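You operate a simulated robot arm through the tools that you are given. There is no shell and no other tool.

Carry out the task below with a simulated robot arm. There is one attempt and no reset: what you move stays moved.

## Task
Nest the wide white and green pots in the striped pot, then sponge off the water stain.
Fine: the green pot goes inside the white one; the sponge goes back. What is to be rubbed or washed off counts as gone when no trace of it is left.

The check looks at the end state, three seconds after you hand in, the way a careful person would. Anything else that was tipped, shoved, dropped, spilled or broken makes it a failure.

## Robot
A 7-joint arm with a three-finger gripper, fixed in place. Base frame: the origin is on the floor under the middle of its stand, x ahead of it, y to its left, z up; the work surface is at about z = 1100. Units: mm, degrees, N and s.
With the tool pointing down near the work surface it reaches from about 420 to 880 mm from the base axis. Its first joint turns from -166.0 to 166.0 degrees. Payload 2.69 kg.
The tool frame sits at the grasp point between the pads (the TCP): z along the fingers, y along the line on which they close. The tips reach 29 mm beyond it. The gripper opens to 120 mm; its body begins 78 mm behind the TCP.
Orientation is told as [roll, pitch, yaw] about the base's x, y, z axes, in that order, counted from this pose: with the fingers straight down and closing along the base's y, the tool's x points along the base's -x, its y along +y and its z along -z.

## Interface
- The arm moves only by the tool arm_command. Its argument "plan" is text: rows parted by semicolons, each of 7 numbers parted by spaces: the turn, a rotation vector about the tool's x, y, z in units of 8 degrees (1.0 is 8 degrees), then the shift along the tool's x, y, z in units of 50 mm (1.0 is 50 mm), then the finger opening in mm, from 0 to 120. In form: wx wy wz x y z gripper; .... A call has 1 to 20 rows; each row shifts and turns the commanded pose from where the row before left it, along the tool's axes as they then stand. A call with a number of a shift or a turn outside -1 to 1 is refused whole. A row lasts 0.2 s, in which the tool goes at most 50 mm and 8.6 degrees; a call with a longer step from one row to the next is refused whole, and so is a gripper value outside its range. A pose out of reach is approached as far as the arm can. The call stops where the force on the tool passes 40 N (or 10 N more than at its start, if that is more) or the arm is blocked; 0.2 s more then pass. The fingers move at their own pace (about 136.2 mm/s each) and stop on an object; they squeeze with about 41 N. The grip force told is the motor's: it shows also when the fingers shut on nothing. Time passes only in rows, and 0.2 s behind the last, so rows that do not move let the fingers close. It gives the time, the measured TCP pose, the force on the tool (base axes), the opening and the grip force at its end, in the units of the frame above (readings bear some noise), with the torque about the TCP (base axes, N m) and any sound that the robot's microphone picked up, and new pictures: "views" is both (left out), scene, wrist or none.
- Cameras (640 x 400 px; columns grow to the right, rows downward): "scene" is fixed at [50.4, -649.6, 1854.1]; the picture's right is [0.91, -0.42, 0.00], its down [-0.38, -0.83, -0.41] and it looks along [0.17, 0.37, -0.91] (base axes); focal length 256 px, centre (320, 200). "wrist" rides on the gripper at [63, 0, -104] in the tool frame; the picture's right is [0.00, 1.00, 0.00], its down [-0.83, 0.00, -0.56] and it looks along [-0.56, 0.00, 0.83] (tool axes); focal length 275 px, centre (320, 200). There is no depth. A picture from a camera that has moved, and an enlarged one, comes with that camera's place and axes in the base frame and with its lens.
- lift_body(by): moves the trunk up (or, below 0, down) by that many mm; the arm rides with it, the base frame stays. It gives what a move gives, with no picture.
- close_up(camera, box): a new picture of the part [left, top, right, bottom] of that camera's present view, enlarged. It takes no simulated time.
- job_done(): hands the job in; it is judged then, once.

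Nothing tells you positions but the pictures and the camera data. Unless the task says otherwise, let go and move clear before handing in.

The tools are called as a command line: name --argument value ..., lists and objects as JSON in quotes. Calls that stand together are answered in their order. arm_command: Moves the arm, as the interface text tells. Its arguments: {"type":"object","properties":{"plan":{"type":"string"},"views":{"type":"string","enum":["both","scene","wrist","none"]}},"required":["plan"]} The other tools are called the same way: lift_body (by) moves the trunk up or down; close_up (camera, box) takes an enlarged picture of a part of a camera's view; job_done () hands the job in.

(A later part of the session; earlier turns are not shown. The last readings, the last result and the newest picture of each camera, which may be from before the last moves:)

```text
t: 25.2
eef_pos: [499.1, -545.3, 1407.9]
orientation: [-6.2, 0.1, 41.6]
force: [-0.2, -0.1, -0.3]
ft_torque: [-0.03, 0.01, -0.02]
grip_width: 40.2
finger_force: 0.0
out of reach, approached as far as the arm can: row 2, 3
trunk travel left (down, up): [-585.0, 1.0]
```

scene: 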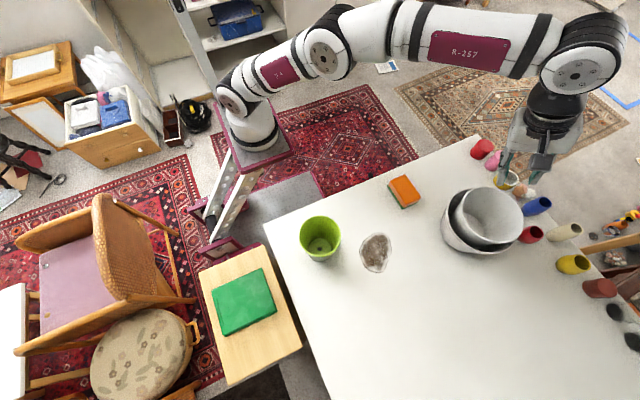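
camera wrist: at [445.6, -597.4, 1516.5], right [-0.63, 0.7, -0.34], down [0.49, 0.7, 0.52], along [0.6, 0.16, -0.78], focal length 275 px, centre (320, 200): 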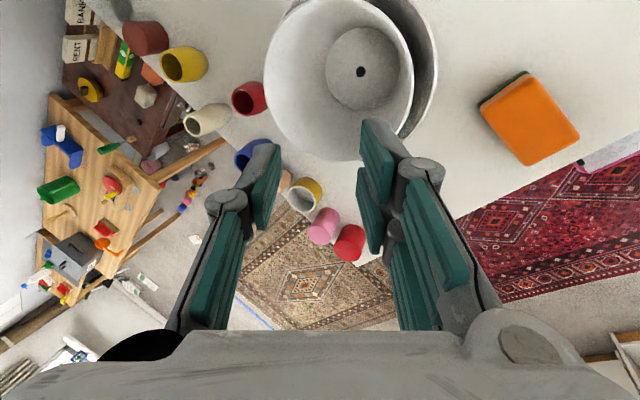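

At 6° tilt the limit there is about d = 740 at z 1408, so I'll insert the green pot slightly tilted and then right it. Now I'll go above the near rim of the green pot.

arm_command --plan "0 0 0 0.4826 0.7114 0.0462 50;0 0 0 0.4826 0.7114 0.0462 50;0 0 0 0.4826 0.7114 0.0462 50;0 0 0 0.4826 0.7114 0.0462 50;0 0 0 0.4826 0.7114 0.0462 50;0 0 0 0.4826 0.7114 0.0462 50;0 0 0 0.4826 0.7114 0.0462 50;0 0 0 0.4826 0.7114 0.0462 50;0 0 0 0.4826 0.7114 0.0462 50;0 0 0 0.4826 0.7114 0.0462 50;0 0 0 0 0 0 50" --views "both"

close_up --camera "wrist" --box '[160, 0, 480, 220]'

```text
t: 27.6
eef_pos: [84.2, -442.3, 1346.1]
orientation: [-6.2, 0.1, 41.7]
force: [0.4, 0.4, 0.2]
ft_torque: [0.04, -0.03, 0.04]
grip_width: 49.9
finger_force: 0.0
trunk travel left (down, up): [-585.0, 1.0]
camera wrist: at [30.9, -476.0, 1449.0], right [-0.66, 0.74, -0.11], down [0.58, 0.6, 0.55], along [0.47, 0.3, -0.83], focal length 275 px, centre (320, 200)
```

scene: 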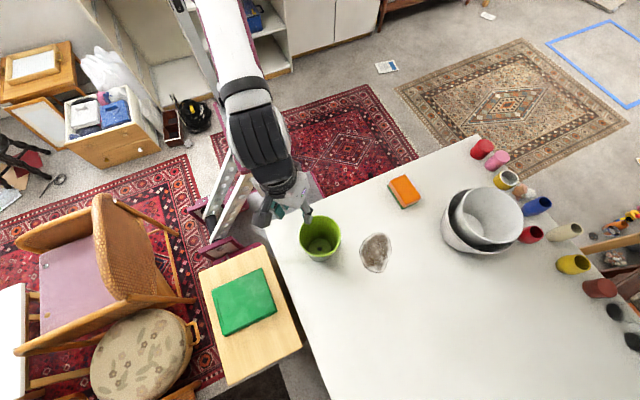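
wrist: 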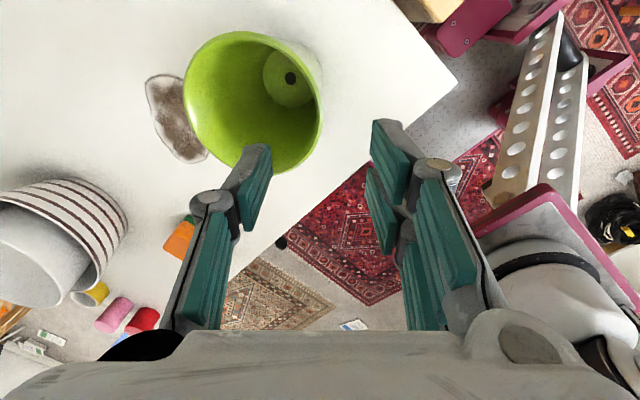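

```text
1.82 times, centred on (320, 110) of wrist
camera zoom: at [30.9, -476.0, 1449.0], right [-0.66, 0.74, -0.11], down [0.58, 0.6, 0.55], along [0.47, 0.3, -0.83], focal length 500 px, centre (320, 364)
```

zoom: 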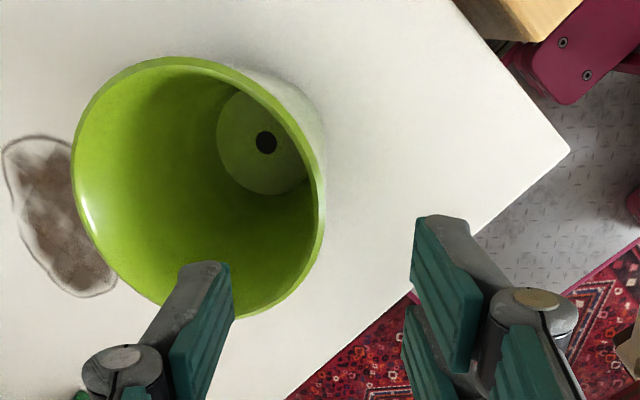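

The green rim is where I predicted. I'll descend to about 22 mm of overlap.

arm_command --plan "0 0 0 0.004 -0.044 0.5 50;0 0 0 0 0 0.6 50;0 0 0 0 0 0.7 50;0 0 0 0 0 0 50" --views "both"

close_up --camera "wrist" --box '[160, 0, 480, 220]'

```text
t: 28.6
eef_pos: [94.0, -452.9, 1257.7]
orientation: [-6.2, 0.2, 41.7]
force: [-0.3, -0.9, 0.5]
ft_torque: [0.0, -0.02, -0.03]
grip_width: 49.9
finger_force: 0.0
trunk travel left (down, up): [-585.0, 1.0]
camera wrist: at [40.2, -485.5, 1360.3], right [-0.66, 0.74, -0.11], down [0.58, 0.6, 0.55], along [0.47, 0.3, -0.83], focal length 275 px, centre (320, 200)
```

scene: 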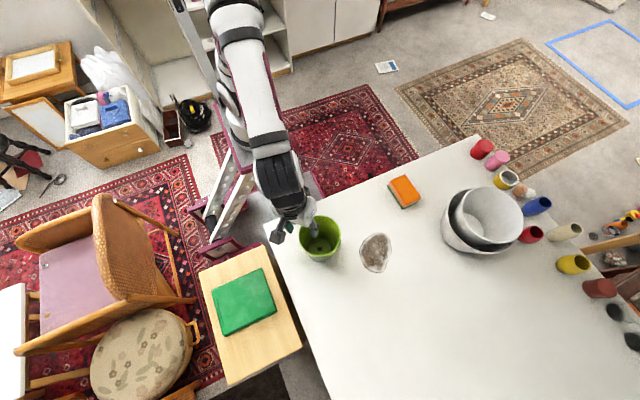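
wrist: 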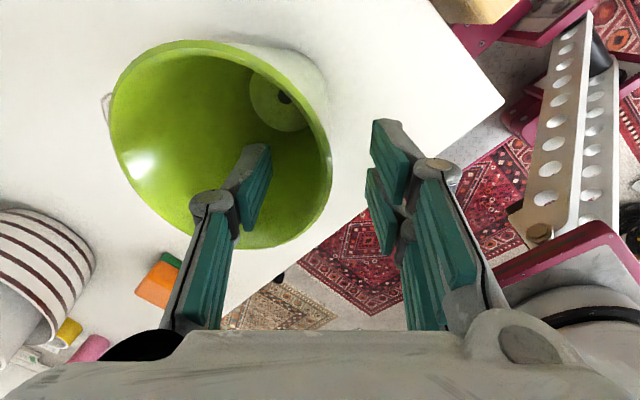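

```text
1.82 times, centred on (320, 110) of wrist
camera zoom: at [40.2, -485.5, 1360.3], right [-0.66, 0.74, -0.11], down [0.58, 0.6, 0.55], along [0.47, 0.3, -0.83], focal length 500 px, centre (320, 364)
```

zoom: 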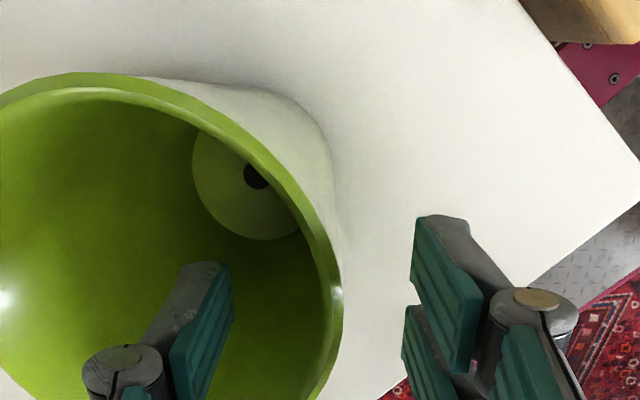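

The wall is about 3 mm off-centre toward the fingers. I'll nudge over and close.

arm_command --plan "0 0 0 0 0.064 0.03 50;0 0 0 0 0 0 30;0 0 0 0 0 0 10;0 0 0 0 0 0 0;0 0 0 0 0 0 0;0 0 0 0 0 0 0" --views "wrist"

close_up --camera "wrist" --box '[160, 0, 480, 220]'

```text
t: 30.0
eef_pos: [93.0, -449.9, 1256.4]
orientation: [-6.3, 0.1, 41.7]
force: [2.3, 0.0, 0.9]
ft_torque: [0.29, -0.37, 0.06]
grip_width: 5.8
finger_force: 33.3
trunk travel left (down, up): [-585.0, 1.0]
camera wrist: at [38.8, -483.3, 1358.0], right [-0.67, 0.74, -0.11], down [0.58, 0.6, 0.55], along [0.47, 0.3, -0.83], focal length 275 px, centre (320, 200)
```

wrist: 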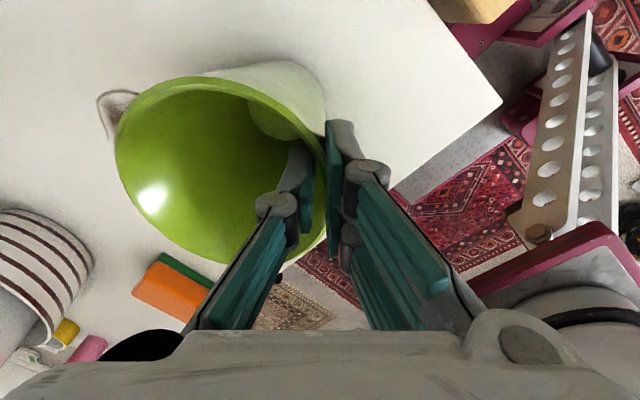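

```text
1.82 times, centred on (320, 110) of wrist
camera zoom: at [38.8, -483.3, 1358.0], right [-0.67, 0.74, -0.11], down [0.58, 0.6, 0.55], along [0.47, 0.3, -0.83], focal length 500 px, centre (320, 364)
```

zoom: 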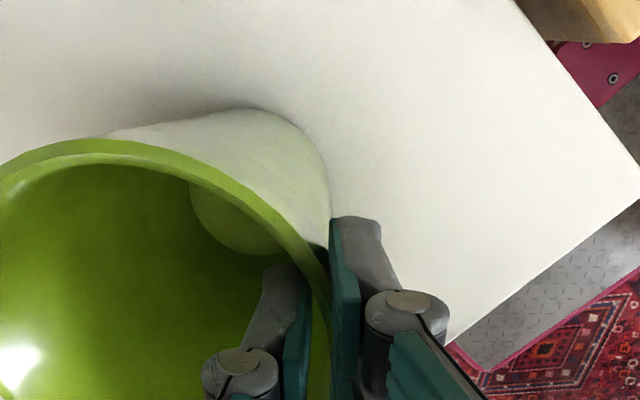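

It's gripped at 5.8 mm. I'll lift slowly and check how it hangs.

arm_command --plan "0 0 0 0 -0.043 -0.398 0;0 0 0 0 -0.043 -0.398 0;0 0 0 0 0 0 0;0 0 0 0 0 0 0" --views "both"

close_up --camera "wrist" --box '[80, 20, 400, 260]'

close_up --camera "scene" --box '[260, 170, 400, 290]'

```text
t: 31.0
eef_pos: [90.9, -450.0, 1295.5]
orientation: [-6.2, 0.1, 41.7]
force: [0.2, -0.6, -5.3]
ft_torque: [0.14, 0.19, -0.03]
grip_width: 6.3
finger_force: 32.8
trunk travel left (down, up): [-585.0, 1.0]
camera wrist: at [37.6, -483.5, 1398.2], right [-0.66, 0.74, -0.11], down [0.58, 0.6, 0.55], along [0.47, 0.3, -0.83], focal length 275 px, centre (320, 200)
```

scene: 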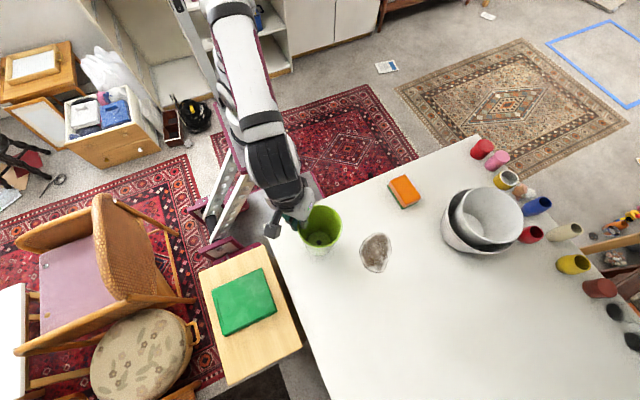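
wrist: 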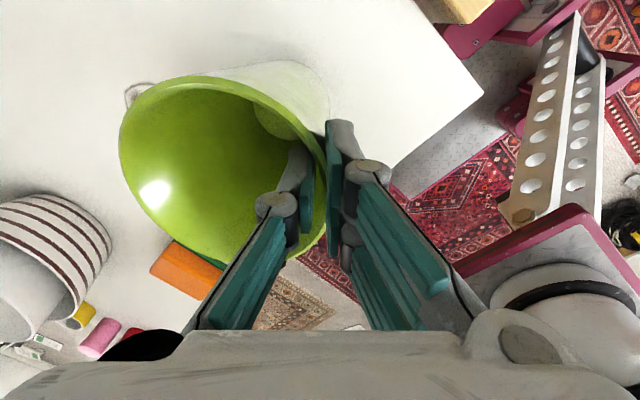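

```text
1.67 times, centred on (240, 140) of wrist
camera zoom: at [37.6, -483.5, 1398.2], right [-0.66, 0.74, -0.11], down [0.58, 0.6, 0.55], along [0.47, 0.3, -0.83], focal length 459 px, centre (453, 300)
```

zoom: 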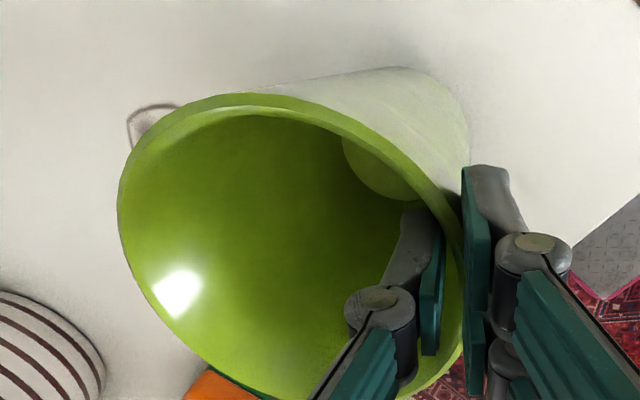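

```text
3.33 times, centred on (330, 230) of scene
camera zoom: at [50.4, -649.6, 1854.1], right [0.91, -0.42, 0.0], down [-0.38, -0.83, -0.41], along [0.17, 0.37, -0.91], focal length 855 px, centre (287, 100)
```

zoom: 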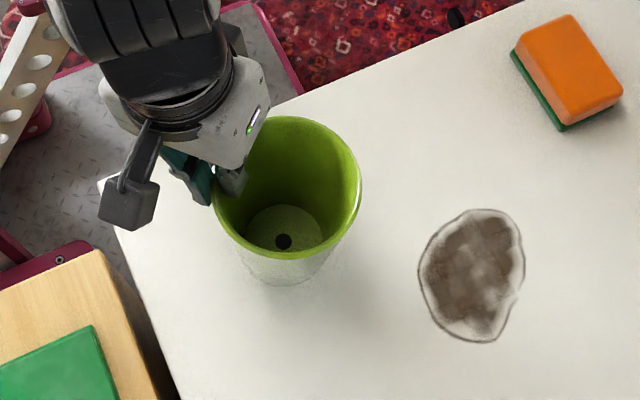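

The green pot hangs upright with its centre about (36, -28) from the TCP, and weighs about 0.5 kg. I'll lift it high, tilt 8°, and carry it most of the way.

arm_command --plan "0 0 0 0 -0.065 -0.599 0;0 0 0 0 -0.065 -0.599 0;0 0 0 0 -0.065 -0.599 0;0 0 0 0 -0.065 -0.599 0;0.5 0 0 0 0 0 0;0.5 0 0 0 0 0 0;0 0 0 -0.369 -0.591 0.1495 0;0 0 0 -0.369 -0.591 0.1495 0;0 0 0 -0.369 -0.591 0.1495 0;0 0 0 -0.369 -0.591 0.1495 0;0 0 0 -0.369 -0.591 0.1495 0;0 0 0 -0.369 -0.591 0.1495 0;0 0 0 -0.369 -0.591 0.1495 0;0 0 0 -0.369 -0.591 0.1495 0;0 0 0 -0.369 -0.591 0.1495 0;0 0 0 0 0 0 0;0 0 0 0 0 0 0" --views "both"

close_up --camera "scene" --box '[400, 120, 580, 290]'

```text
t: 34.6
eef_pos: [396.3, -543.6, 1414.5]
orientation: [-14.2, 0.1, 41.7]
force: [-0.2, 0.5, -4.8]
ft_torque: [0.2, 0.23, 0.0]
grip_width: 6.1
finger_force: 33.5
trunk travel left (down, up): [-585.0, 1.0]
camera wrist: at [333.1, -565.8, 1514.7], right [-0.65, 0.72, -0.24], down [0.53, 0.66, 0.54], along [0.55, 0.22, -0.81], focal length 275 px, centre (320, 200)
```

scene: 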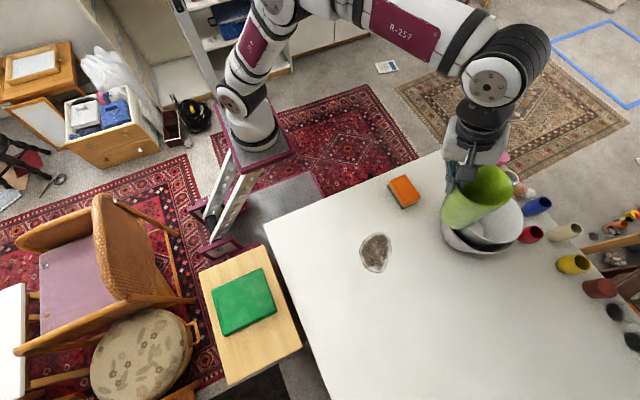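
wrist: 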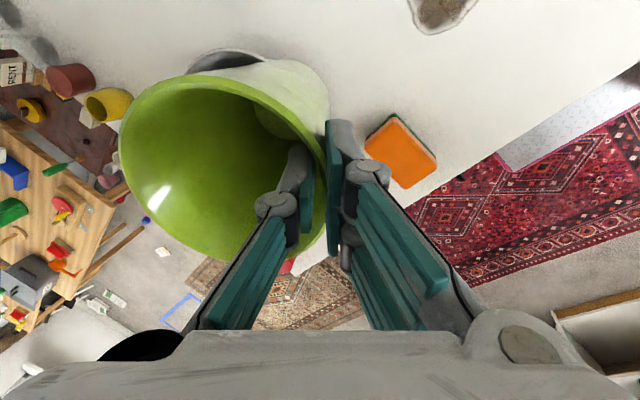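

```text
2.35 times, centred on (490, 205) of scene
camera zoom: at [50.4, -649.6, 1854.1], right [0.91, -0.42, 0.0], down [-0.38, -0.83, -0.41], along [0.17, 0.37, -0.91], focal length 604 px, centre (-80, 188)
```

zoom: 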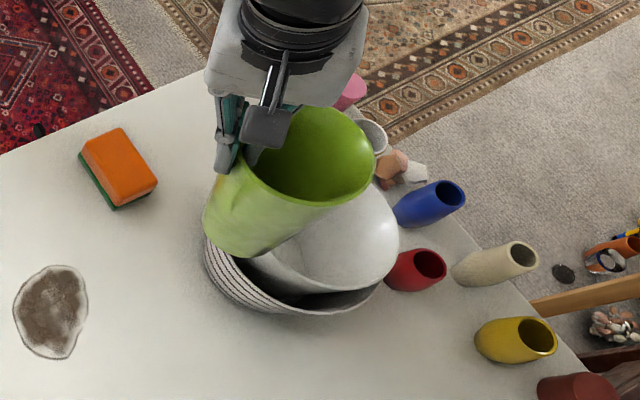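

The pot's base is about 18 mm above the white rim. I'll move the final stretch to centre it over the opening.

arm_command --plan "0 0 0 -0.28 -0.457 0.1155 0;0 0 0 -0.28 -0.457 0.1155 0;0 0 0 -0.28 -0.457 0.1155 0;0 0 0 -0.28 -0.457 0.1155 0;0 0 0 0 0 0 0;0 0 0 0 0 0 0" --views "both"

close_up --camera "scene" --box '[400, 120, 580, 290]'

close_up --camera "wrist" --box '[80, 0, 400, 260]'

```text
t: 36.0
eef_pos: [501.6, -578.3, 1412.8]
orientation: [-14.2, 0.1, 41.7]
force: [-0.2, -0.1, -4.6]
ft_torque: [0.18, 0.21, 0.03]
grip_width: 5.8
finger_force: 32.0
trunk travel left (down, up): [-585.0, 1.0]
camera wrist: at [438.0, -600.8, 1513.3], right [-0.65, 0.72, -0.24], down [0.53, 0.66, 0.54], along [0.55, 0.22, -0.81], focal length 275 px, centre (320, 200)
```

scene: 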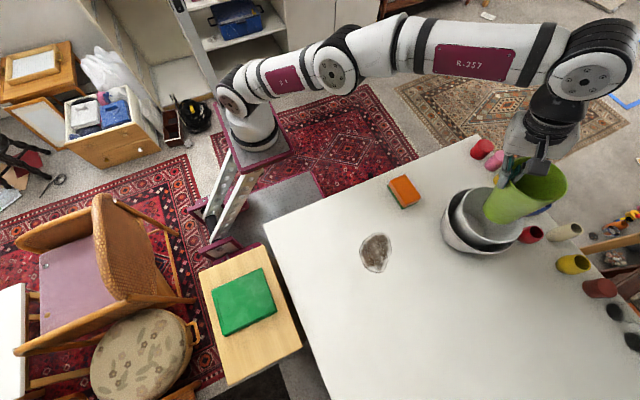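
wrist: 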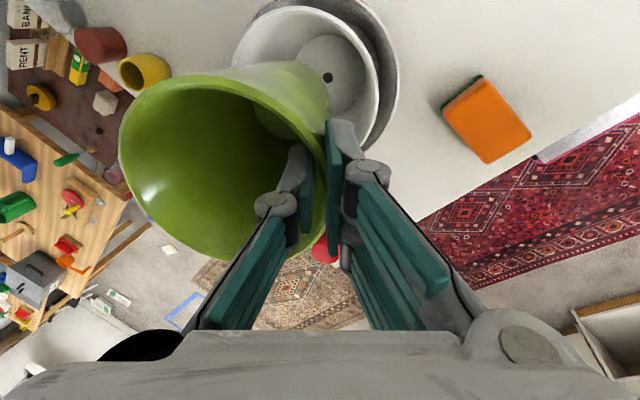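

```text
2.35 times, centred on (490, 205) of scene
camera zoom: at [50.4, -649.6, 1854.1], right [0.91, -0.42, 0.0], down [-0.38, -0.83, -0.41], along [0.17, 0.37, -0.91], focal length 604 px, centre (-80, 188)
```

zoom: 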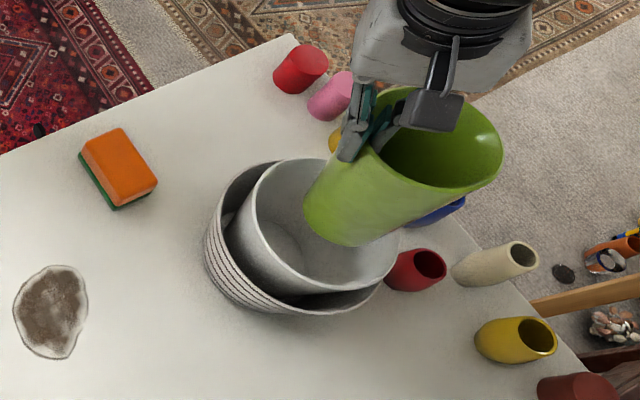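

```text
1.54 times, centred on (240, 130) of wrist
camera zoom: at [438.0, -600.8, 1513.3], right [-0.65, 0.72, -0.24], down [0.53, 0.66, 0.54], along [0.55, 0.22, -0.81], focal length 424 px, centre (443, 308)
```

zoom: 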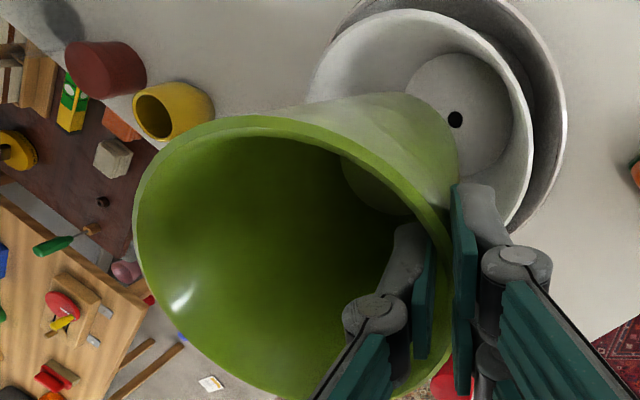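

It's centred over the white pot's opening. I'll lower it 80 mm into the white pot, keeping the slight tilt.

arm_command --plan "0 0 0 0 0.098 0.388 0;0 0 0 0 0.098 0.388 0;0 0 0 0 0.098 0.388 0;0 0 0 0 0.098 0.388 0;0 0 0 0 0 0 0" --views "both"

close_up --camera "scene" --box '[400, 120, 580, 290]'

close_up --camera "wrist" --box '[80, 0, 400, 260]'

```text
t: 37.2
eef_pos: [501.1, -577.6, 1334.0]
orientation: [-14.2, 0.1, 41.6]
force: [0.3, 0.5, -5.3]
ft_torque: [0.2, 0.18, 0.0]
grip_width: 6.1
finger_force: 33.5
trunk travel left (down, up): [-585.0, 1.0]
camera wrist: at [438.4, -600.8, 1434.8], right [-0.65, 0.72, -0.25], down [0.53, 0.66, 0.54], along [0.55, 0.22, -0.81], focal length 275 px, centre (320, 200)
```

scene: 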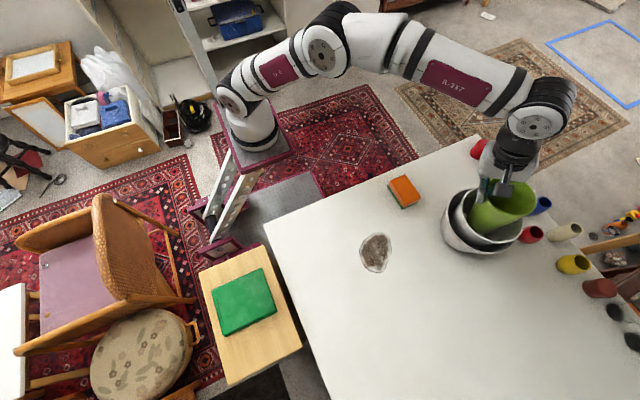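
wrist: 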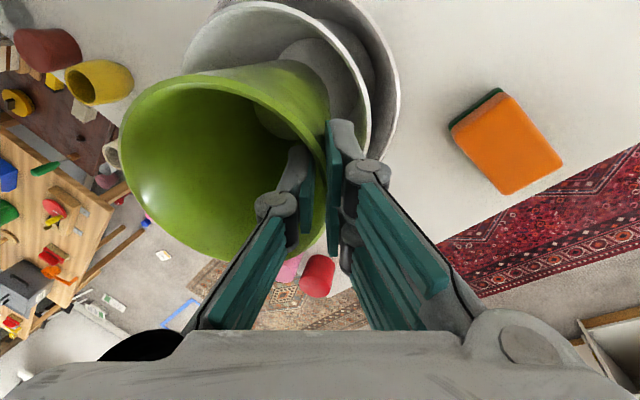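

```text
2.35 times, centred on (490, 205) of scene
camera zoom: at [50.4, -649.6, 1854.1], right [0.91, -0.42, 0.0], down [-0.38, -0.83, -0.41], along [0.17, 0.37, -0.91], focal length 604 px, centre (-80, 188)
```

zoom: 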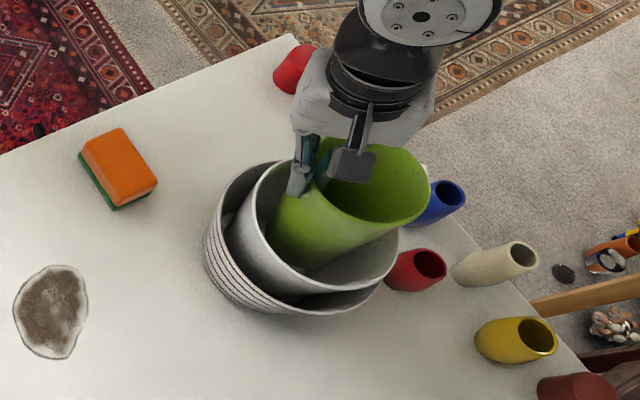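

```text
1.54 times, centred on (240, 130) of wrist
camera zoom: at [438.4, -600.8, 1434.8], right [-0.65, 0.72, -0.25], down [0.53, 0.66, 0.54], along [0.55, 0.22, -0.81], focal length 424 px, centre (443, 308)
```

zoom: 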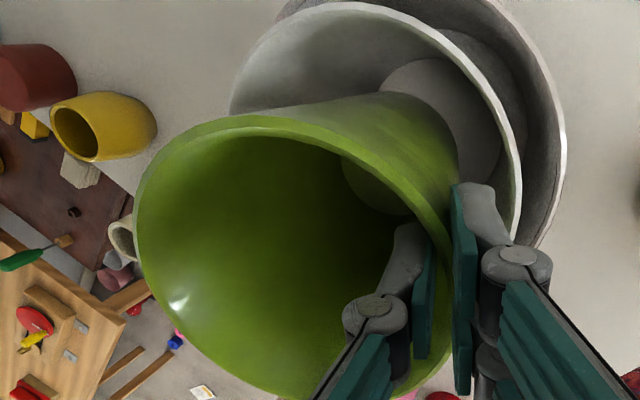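

Clear on all sides. I'll now right the pot while shifting outward so its base stays centred.

arm_command --plan "-0.25 0 0 0 -0.106 0.02 0;-0.25 0 0 0 -0.106 0.02 0;-0.25 0 0 0 -0.106 0.018 0;-0.25 0 0 0 -0.106 0.016 0;0 0 0 0 0 0 0;0 0 0 0 0 0 0" --views "both"

close_up --camera "scene" --box '[400, 120, 580, 290]'

close_up --camera "wrist" --box '[80, 0, 400, 260]'

```text
t: 38.6
eef_pos: [512.7, -581.0, 1332.4]
orientation: [-6.2, 0.2, 41.7]
force: [-0.1, 0.0, -4.8]
ft_torque: [0.15, 0.18, 0.0]
grip_width: 6.1
finger_force: 32.8
out of reach, approached as far as the arm can: row 4
trunk travel left (down, up): [-585.0, 1.0]
camera wrist: at [458.6, -613.2, 1435.0], right [-0.67, 0.74, -0.11], down [0.58, 0.6, 0.55], along [0.47, 0.3, -0.83], focal length 275 px, centre (320, 200)
```

scene: 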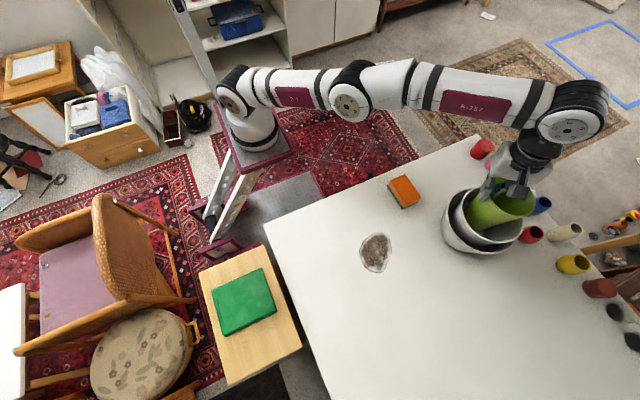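
wrist: 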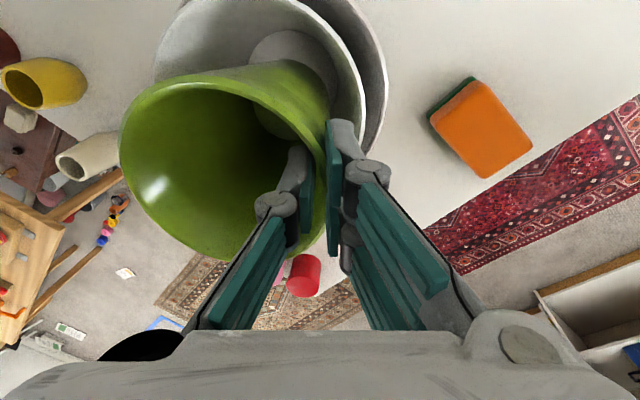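

```text
2.35 times, centred on (490, 205) of scene
camera zoom: at [50.4, -649.6, 1854.1], right [0.91, -0.42, 0.0], down [-0.38, -0.83, -0.41], along [0.17, 0.37, -0.91], focal length 604 px, centre (-80, 188)
```

zoom: 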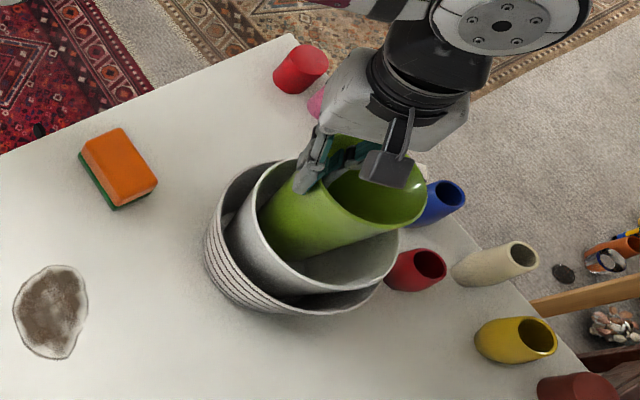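

```text
1.54 times, centred on (240, 130) of wrist
camera zoom: at [458.6, -613.2, 1435.0], right [-0.67, 0.74, -0.11], down [0.58, 0.6, 0.55], along [0.47, 0.3, -0.83], focal length 424 px, centre (443, 308)
```

zoom: 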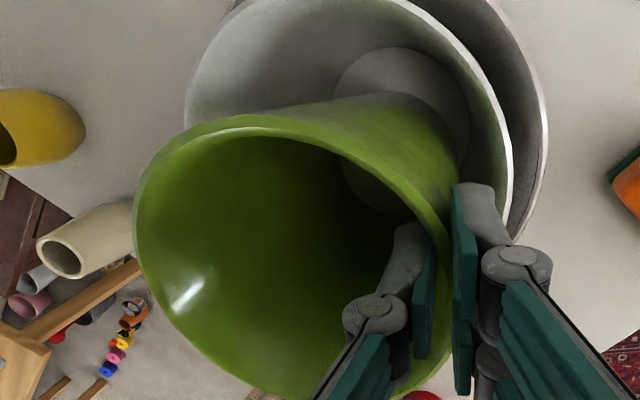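

The pot is upright; reach limited the last few mm outward. I'll lower it further while finishing the centring.

arm_command --plan "0 0 0 0 0.03 0.3 0;0 0 0 0.062 -0.086 0.15 0;0 0 0 0.062 -0.086 0.15 0;0 0 0 0 0 0 0" --views "both"

close_up --camera "scene" --box '[400, 120, 580, 290]'

close_up --camera "wrist" --box '[80, 0, 400, 260]'

```text
t: 39.6
eef_pos: [514.8, -591.6, 1302.5]
orientation: [-6.2, 0.1, 41.7]
force: [0.6, 0.5, -4.7]
ft_torque: [0.13, 0.16, -0.02]
grip_width: 5.9
finger_force: 33.1
trunk travel left (down, up): [-585.0, 1.0]
camera wrist: at [460.9, -625.0, 1406.1], right [-0.66, 0.74, -0.11], down [0.58, 0.6, 0.55], along [0.47, 0.3, -0.83], focal length 275 px, centre (320, 200)
```

scene: 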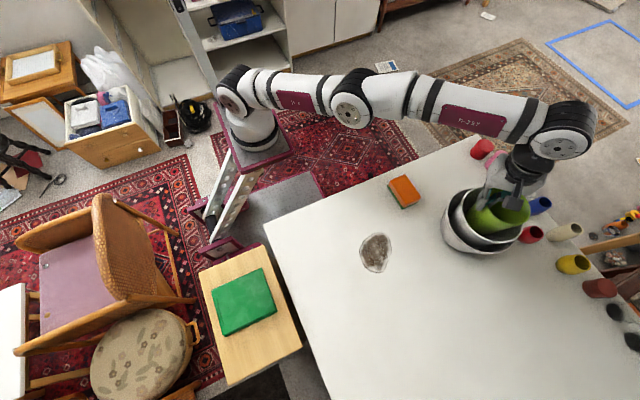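
wrist: 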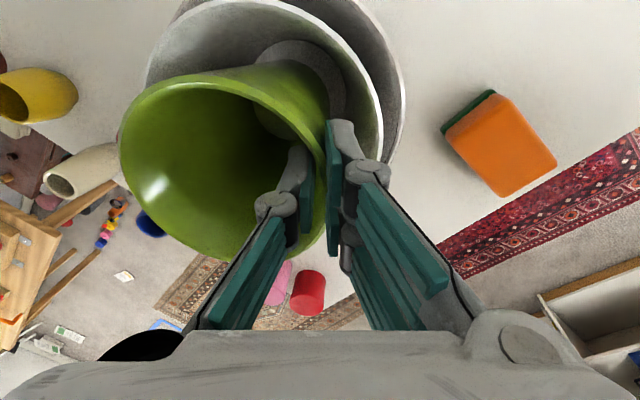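

```text
2.35 times, centred on (490, 205) of scene
camera zoom: at [50.4, -649.6, 1854.1], right [0.91, -0.42, 0.0], down [-0.38, -0.83, -0.41], along [0.17, 0.37, -0.91], focal length 604 px, centre (-80, 188)
```

zoom: 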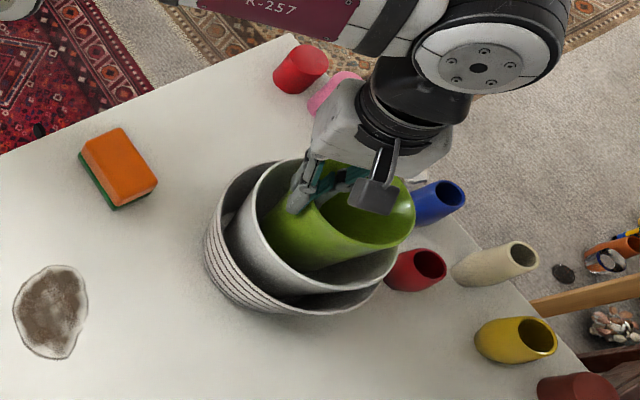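

```text
1.54 times, centred on (240, 130) of wrist
camera zoom: at [460.9, -625.0, 1406.1], right [-0.66, 0.74, -0.11], down [0.58, 0.6, 0.55], along [0.47, 0.3, -0.83], focal length 424 px, centre (443, 308)
```

zoom: 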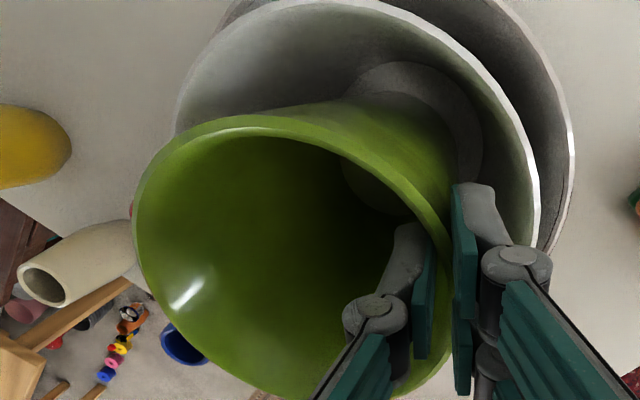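

It's centred, with about 31 mm to go. I'll lower it 25 mm and then take small steps.

arm_command --plan "0 0 0 0 0.027 0.25 0;0 0 0 0 0.027 0.25 0;0 0 0 0 0 0 0" --views "wrist"

close_up --camera "wrist" --box '[80, 0, 400, 260]'

```text
t: 40.4
eef_pos: [514.1, -590.8, 1279.5]
orientation: [-6.2, 0.2, 41.7]
force: [0.0, -0.3, -5.5]
ft_torque: [0.16, 0.2, -0.01]
grip_width: 6.2
finger_force: 32.8
trunk travel left (down, up): [-585.0, 1.0]
camera wrist: at [460.2, -624.9, 1381.3], right [-0.66, 0.74, -0.11], down [0.58, 0.6, 0.55], along [0.47, 0.3, -0.83], focal length 275 px, centre (320, 200)
```

wrist: 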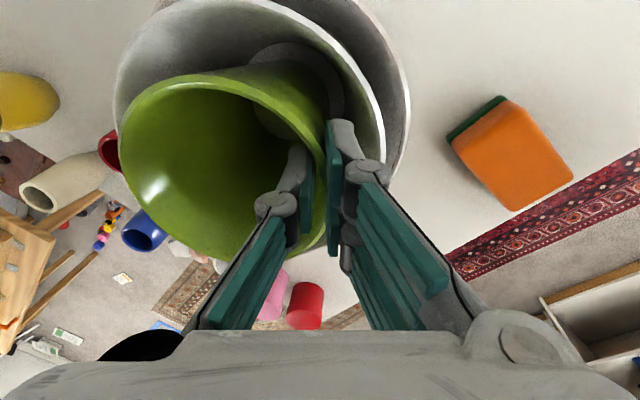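

```text
1.54 times, centred on (240, 130) of wrist
camera zoom: at [460.2, -624.9, 1381.3], right [-0.66, 0.74, -0.11], down [0.58, 0.6, 0.55], along [0.47, 0.3, -0.83], focal length 424 px, centre (443, 308)
```

zoom: 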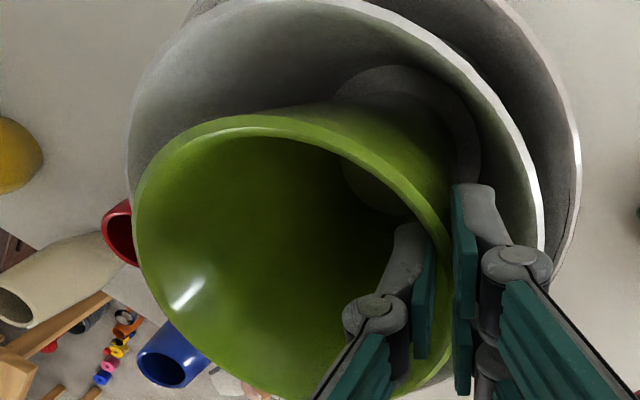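

arm_command --plan "0 0 0 0 0.006 0.06 0;0 0 0 0 0.006 0.06 0;0 0 0 0 0 0 0" --views "none"

```text
t: 41.2
eef_pos: [513.6, -592.8, 1272.2]
orientation: [-6.2, 0.1, 41.7]
force: [0.3, -0.7, -4.9]
ft_torque: [0.17, 0.2, 0.01]
grip_width: 6.0
finger_force: 33.2
trunk travel left (down, up): [-585.0, 1.0]
```

arm_command --plan "0 0 0 0 0.004 0.04 0;0 0 0 0 0.004 0.03 0;0 0 0 0 0 0 0" --views "none"

```text
t: 42.0
eef_pos: [514.5, -591.5, 1270.5]
orientation: [-6.3, 0.1, 41.6]
force: [-2.3, 1.6, 4.3]
ft_torque: [0.3, -0.09, 0.08]
grip_width: 6.1
finger_force: 33.7
trunk travel left (down, up): [-585.0, 1.0]
```

The base has touched the white pot's floor. I'll look before releasing.

close_up --camera "wrist" --box '[80, 0, 400, 260]'

close_up --camera "scene" --box '[420, 130, 560, 270]'

```text
1.54 times, centred on (240, 130) of wrist
camera zoom: at [460.6, -625.1, 1373.0], right [-0.66, 0.74, -0.11], down [0.58, 0.6, 0.55], along [0.47, 0.3, -0.83], focal length 424 px, centre (443, 308)
```

zoom: 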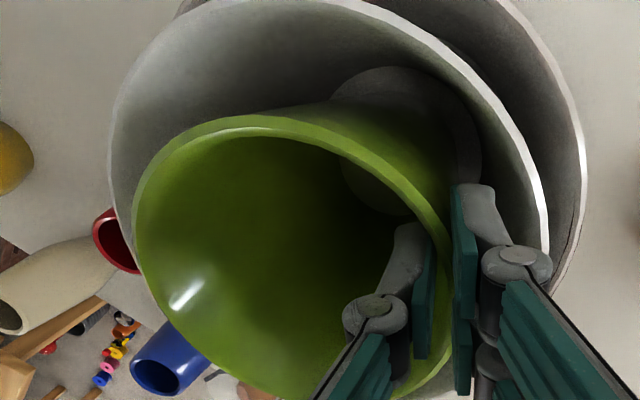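

```text
2.86 times, centred on (490, 200) of scene
camera zoom: at [50.4, -649.6, 1854.1], right [0.91, -0.42, 0.0], down [-0.38, -0.83, -0.41], along [0.17, 0.37, -0.91], focal length 733 px, centre (-166, 200)
```

zoom: 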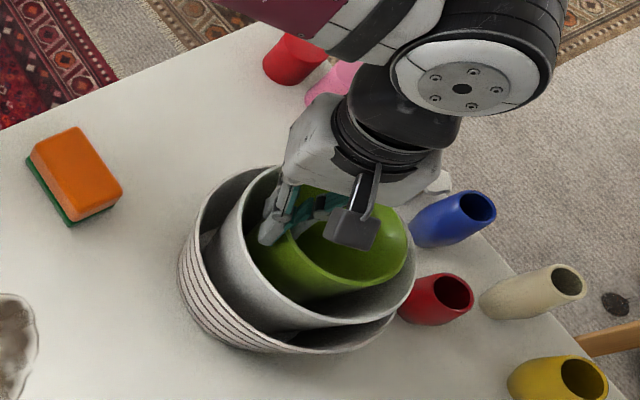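

It's nested well. I'll ease off, open only slightly so the outer fingers don't touch the white rim, and pull straight out.

arm_command --plan "0 0 0 0 0 -0.02 0;0 0 0 0 0 0 12;0 0 0 0 0 0 22;0 0 0 0 0 0 22" --views "wrist"

close_up --camera "wrist" --box '[80, 0, 400, 260]'

```text
t: 43.0
eef_pos: [515.7, -591.4, 1271.7]
orientation: [-6.3, 0.1, 41.7]
force: [0.6, -0.6, 7.8]
ft_torque: [-0.06, 0.21, 0.06]
grip_width: 20.7
finger_force: 0.0
trunk travel left (down, up): [-585.0, 1.0]
camera wrist: at [460.8, -625.1, 1373.7], right [-0.66, 0.74, -0.11], down [0.58, 0.6, 0.55], along [0.47, 0.3, -0.83], focal length 275 px, centre (320, 200)
```

wrist: 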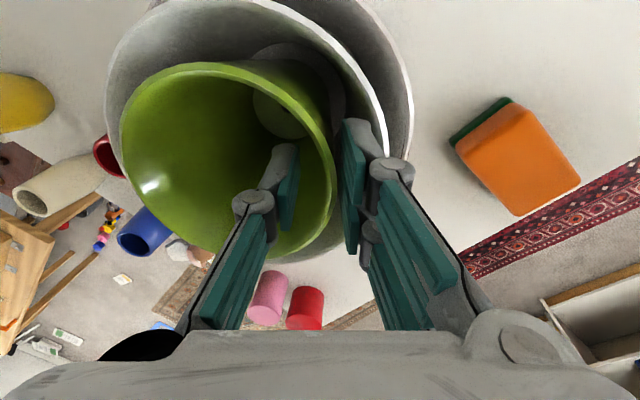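

```text
1.54 times, centred on (240, 130) of wrist
camera zoom: at [460.8, -625.1, 1373.7], right [-0.66, 0.74, -0.11], down [0.58, 0.6, 0.55], along [0.47, 0.3, -0.83], focal length 424 px, centre (443, 308)
```

zoom: 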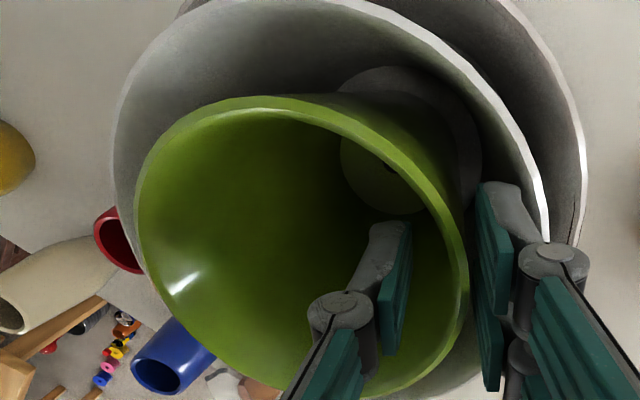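

An outer finger is touching the white rim (7.8 N upward), so I'll narrow the opening slightly and lift out along the tool axis.

arm_command --plan "0 0 0 0 0 0 17;0 0 0 0 0 -0.06 16;0 0 0 0 0 0 16" --views "none"

```text
t: 43.8
eef_pos: [515.1, -592.0, 1271.3]
orientation: [-6.3, 0.0, 41.8]
force: [-0.2, -1.2, -0.3]
ft_torque: [0.02, 0.02, -0.02]
grip_width: 15.9
finger_force: 0.0
trunk travel left (down, up): [-585.0, 1.0]
```

The force is gone. I'll lift straight out of the nest now.

arm_command --plan "0 0 0 0 0 -0.2 16;0 0 0 0 0 -0.4 16;0 0 0 0 0 -0.6 16;0 0 0 0 0.3 -0.5 16;0 0 0 0 0.6 0 16;0 0 0 0 0.8 0 16;0 0 0 0 0.8 0 16;0 0 0 0 0 0 16" --views "both"

close_up --camera "scene" --box '[420, 130, 560, 270]'

close_up --camera "wrist" --box '[0, 0, 400, 260]'

```text
t: 45.6
eef_pos: [424.1, -492.1, 1344.4]
orientation: [-6.5, 0.1, 41.7]
force: [-1.6, 0.2, -0.1]
ft_torque: [0.05, -0.05, 0.01]
grip_width: 16.2
finger_force: 0.1
out of reach, approached as far as the arm can: row 3, 4, 5
trunk travel left (down, up): [-585.0, 1.0]
camera wrist: at [370.6, -525.1, 1447.1], right [-0.66, 0.74, -0.11], down [0.58, 0.6, 0.55], along [0.47, 0.3, -0.83], focal length 275 px, centre (320, 200)
```

scene: 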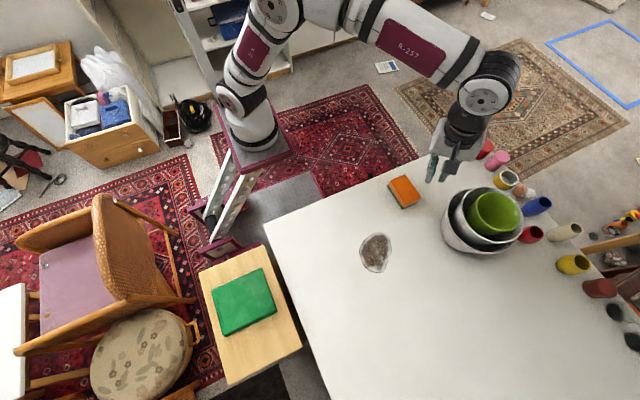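
wrist: 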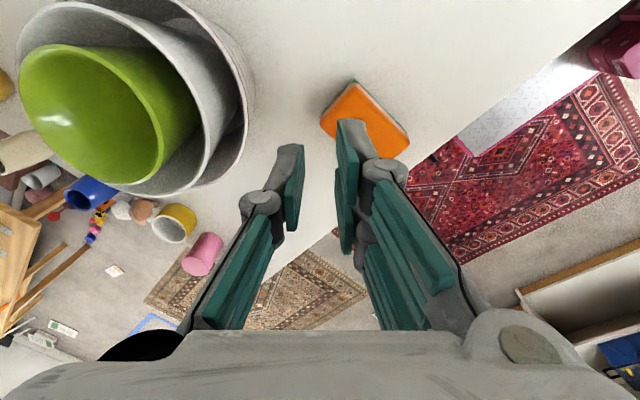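

```text
2.86 times, centred on (490, 200) of scene
camera zoom: at [50.4, -649.6, 1854.1], right [0.91, -0.42, 0.0], down [-0.38, -0.83, -0.41], along [0.17, 0.37, -0.91], focal length 733 px, centre (-166, 200)
```

zoom: 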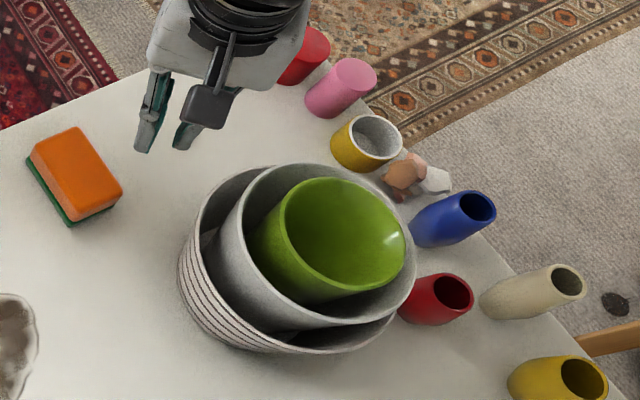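

```text
1.54 times, centred on (200, 130) of wrist
camera zoom: at [370.6, -525.1, 1447.1], right [-0.66, 0.74, -0.11], down [0.58, 0.6, 0.55], along [0.47, 0.3, -0.83], focal length 424 px, centre (505, 308)
```

zoom: 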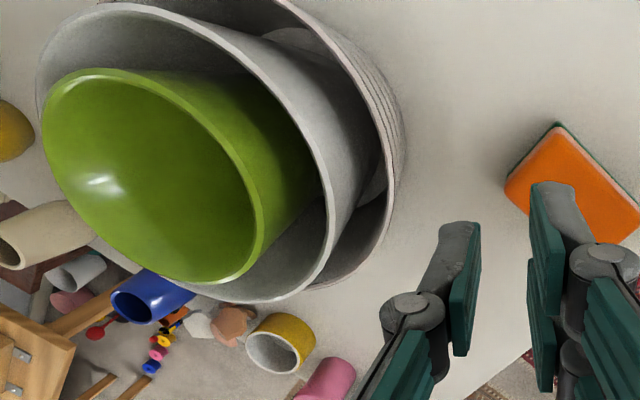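

The nest is done: green in white in striped, all upright. Next is the sponge, near (441, -437) with its long side along y, so I'll level the tool, turn to about 7° yaw and hover above it.

arm_command --plan "-0.81 0 0 0 0 0 40;0 0 0.867 0 0 0 60;0 0 0.867 0 0 0 80;0 0 0.867 0 0 0 100;0 0 0.867 0 0 0 120;0 0 0.867 0 0 0 120;0 0 0 -0.16 0.347 0.4 120;0 0 0 -0.16 0.347 0.4 120;0 0 0 -0.16 0.347 0.4 120;0 0 0 0 0 0 120" --views "both"

close_up --camera "wrist" --box '[200, 60, 440, 260]'

close_up --camera "scene" --box '[420, 130, 560, 270]'

```text
t: 47.8
eef_pos: [442.3, -437.1, 1285.6]
orientation: [0.1, 0.2, 7.0]
force: [-0.3, -0.3, 0.1]
ft_torque: [0.01, 0.0, -0.04]
grip_width: 120.2
finger_force: 0.0
trunk travel left (down, up): [-585.0, 1.0]
camera wrist: at [380.5, -445.1, 1388.5], right [-0.13, 0.99, 0.0], down [0.83, 0.1, 0.55], along [0.55, 0.07, -0.83], focal length 275 px, centre (320, 200)
```

scene: 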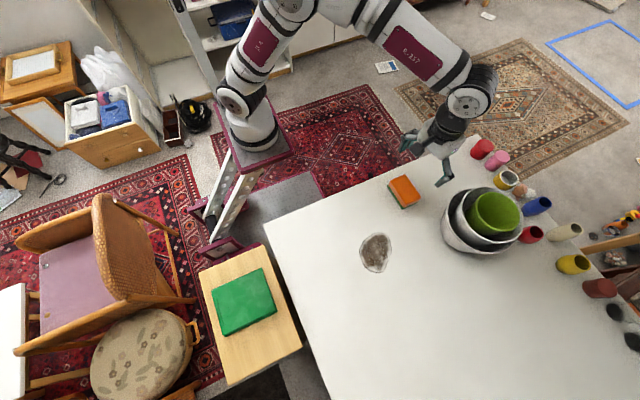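
wrist: 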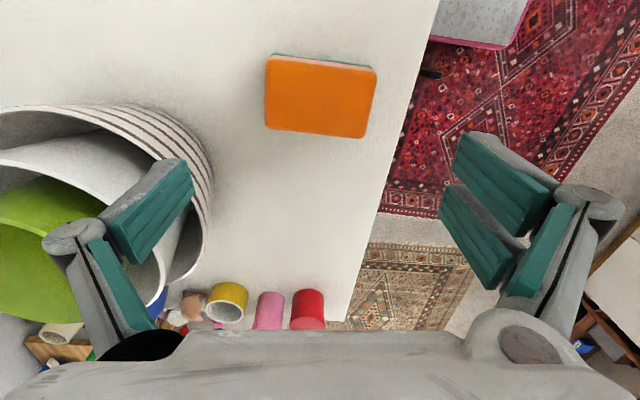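

```text
2.00 times, centred on (320, 160) of wrist
camera zoom: at [380.5, -445.1, 1388.5], right [-0.13, 0.99, 0.0], down [0.83, 0.1, 0.55], along [0.55, 0.07, -0.83], focal length 551 px, centre (320, 280)
```

zoom: 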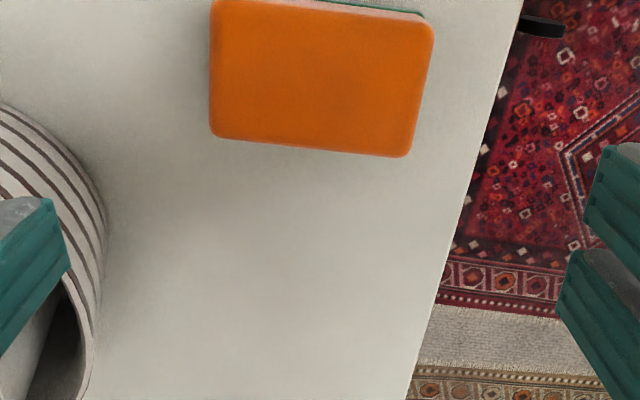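

```text
2.86 times, centred on (490, 200) of scene
camera zoom: at [50.4, -649.6, 1854.1], right [0.91, -0.42, 0.0], down [-0.38, -0.83, -0.41], along [0.17, 0.37, -0.91], focal length 733 px, centre (-166, 200)
```

zoom: 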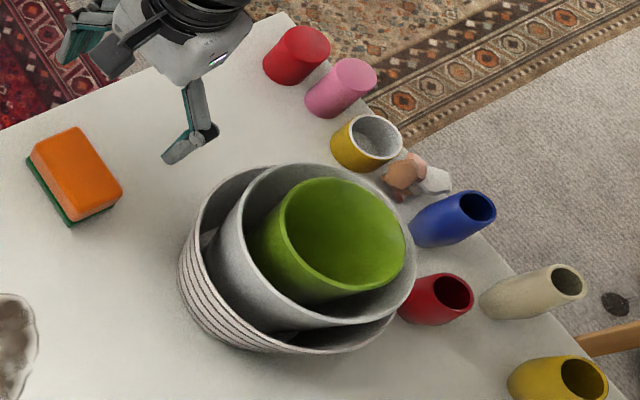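

From two views the sponge is aligned with the base axes, centre about (446, -438), about 62 × 94 mm, top near z 1127. I'll turn to yaw 0 and come down above it.

arm_command --plan "0 0 0.875 0 0 0 120;0 0 0 -0.084 -0.02 0.5 120;0 0 0 0 0 0.6 120;0 0 0 0 0 0.6 120;0 0 0 0 0 0 120" --views "both"

close_up --camera "wrist" --box '[200, 60, 440, 260]'

close_up --camera "scene" --box '[360, 130, 480, 230]'

```text
t: 49.0
eef_pos: [446.8, -436.9, 1196.8]
orientation: [0.0, 0.2, 0.0]
force: [-0.6, 0.1, 0.3]
ft_torque: [0.02, -0.02, 0.0]
grip_width: 120.0
finger_force: 0.0
trunk travel left (down, up): [-585.0, 1.0]
camera wrist: at [384.1, -438.5, 1302.0], right [0.0, 1.0, 0.0], down [0.83, 0.0, 0.55], along [0.55, 0.0, -0.83], focal length 275 px, centre (320, 200)
```

scene: 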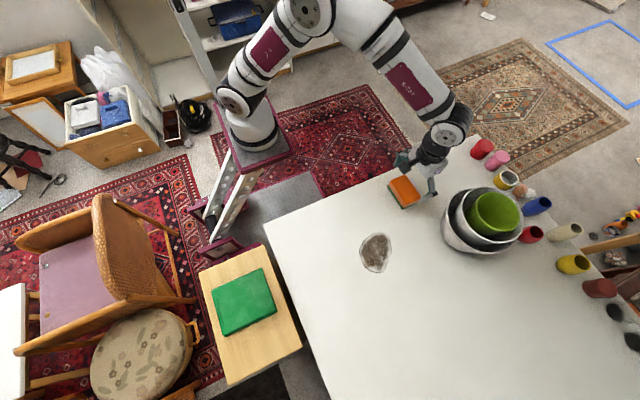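
wrist: 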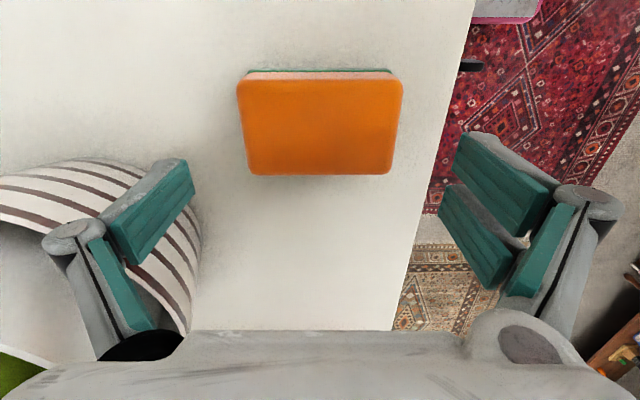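

```text
2.00 times, centred on (320, 160) of wrist
camera zoom: at [384.1, -438.5, 1302.0], right [0.0, 1.0, 0.0], down [0.83, 0.0, 0.55], along [0.55, 0.0, -0.83], focal length 551 px, centre (320, 280)
```

zoom: 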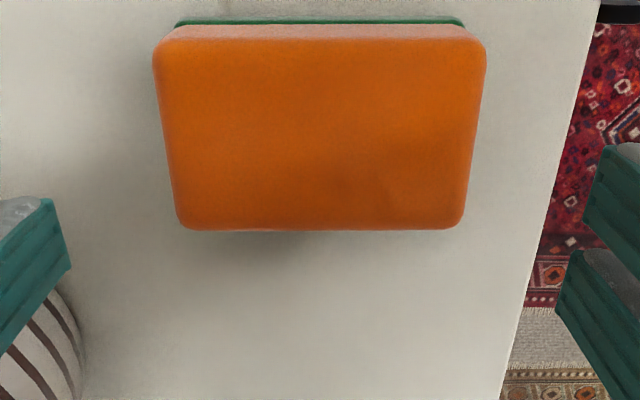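

```text
4.00 times, centred on (420, 180) of scene
camera zoom: at [50.4, -649.6, 1854.1], right [0.91, -0.42, 0.0], down [-0.38, -0.83, -0.41], along [0.17, 0.37, -0.91], focal length 1026 px, centre (-80, 280)
```

zoom: 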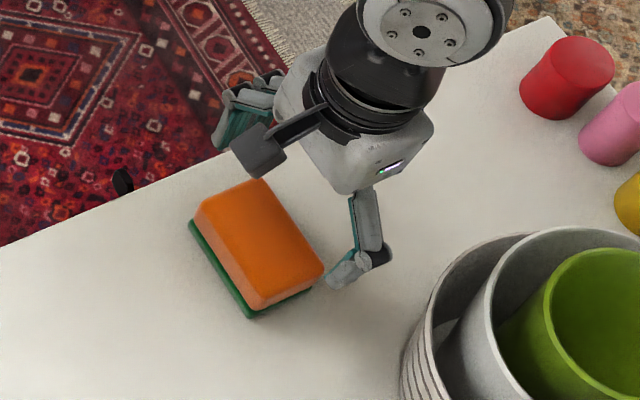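

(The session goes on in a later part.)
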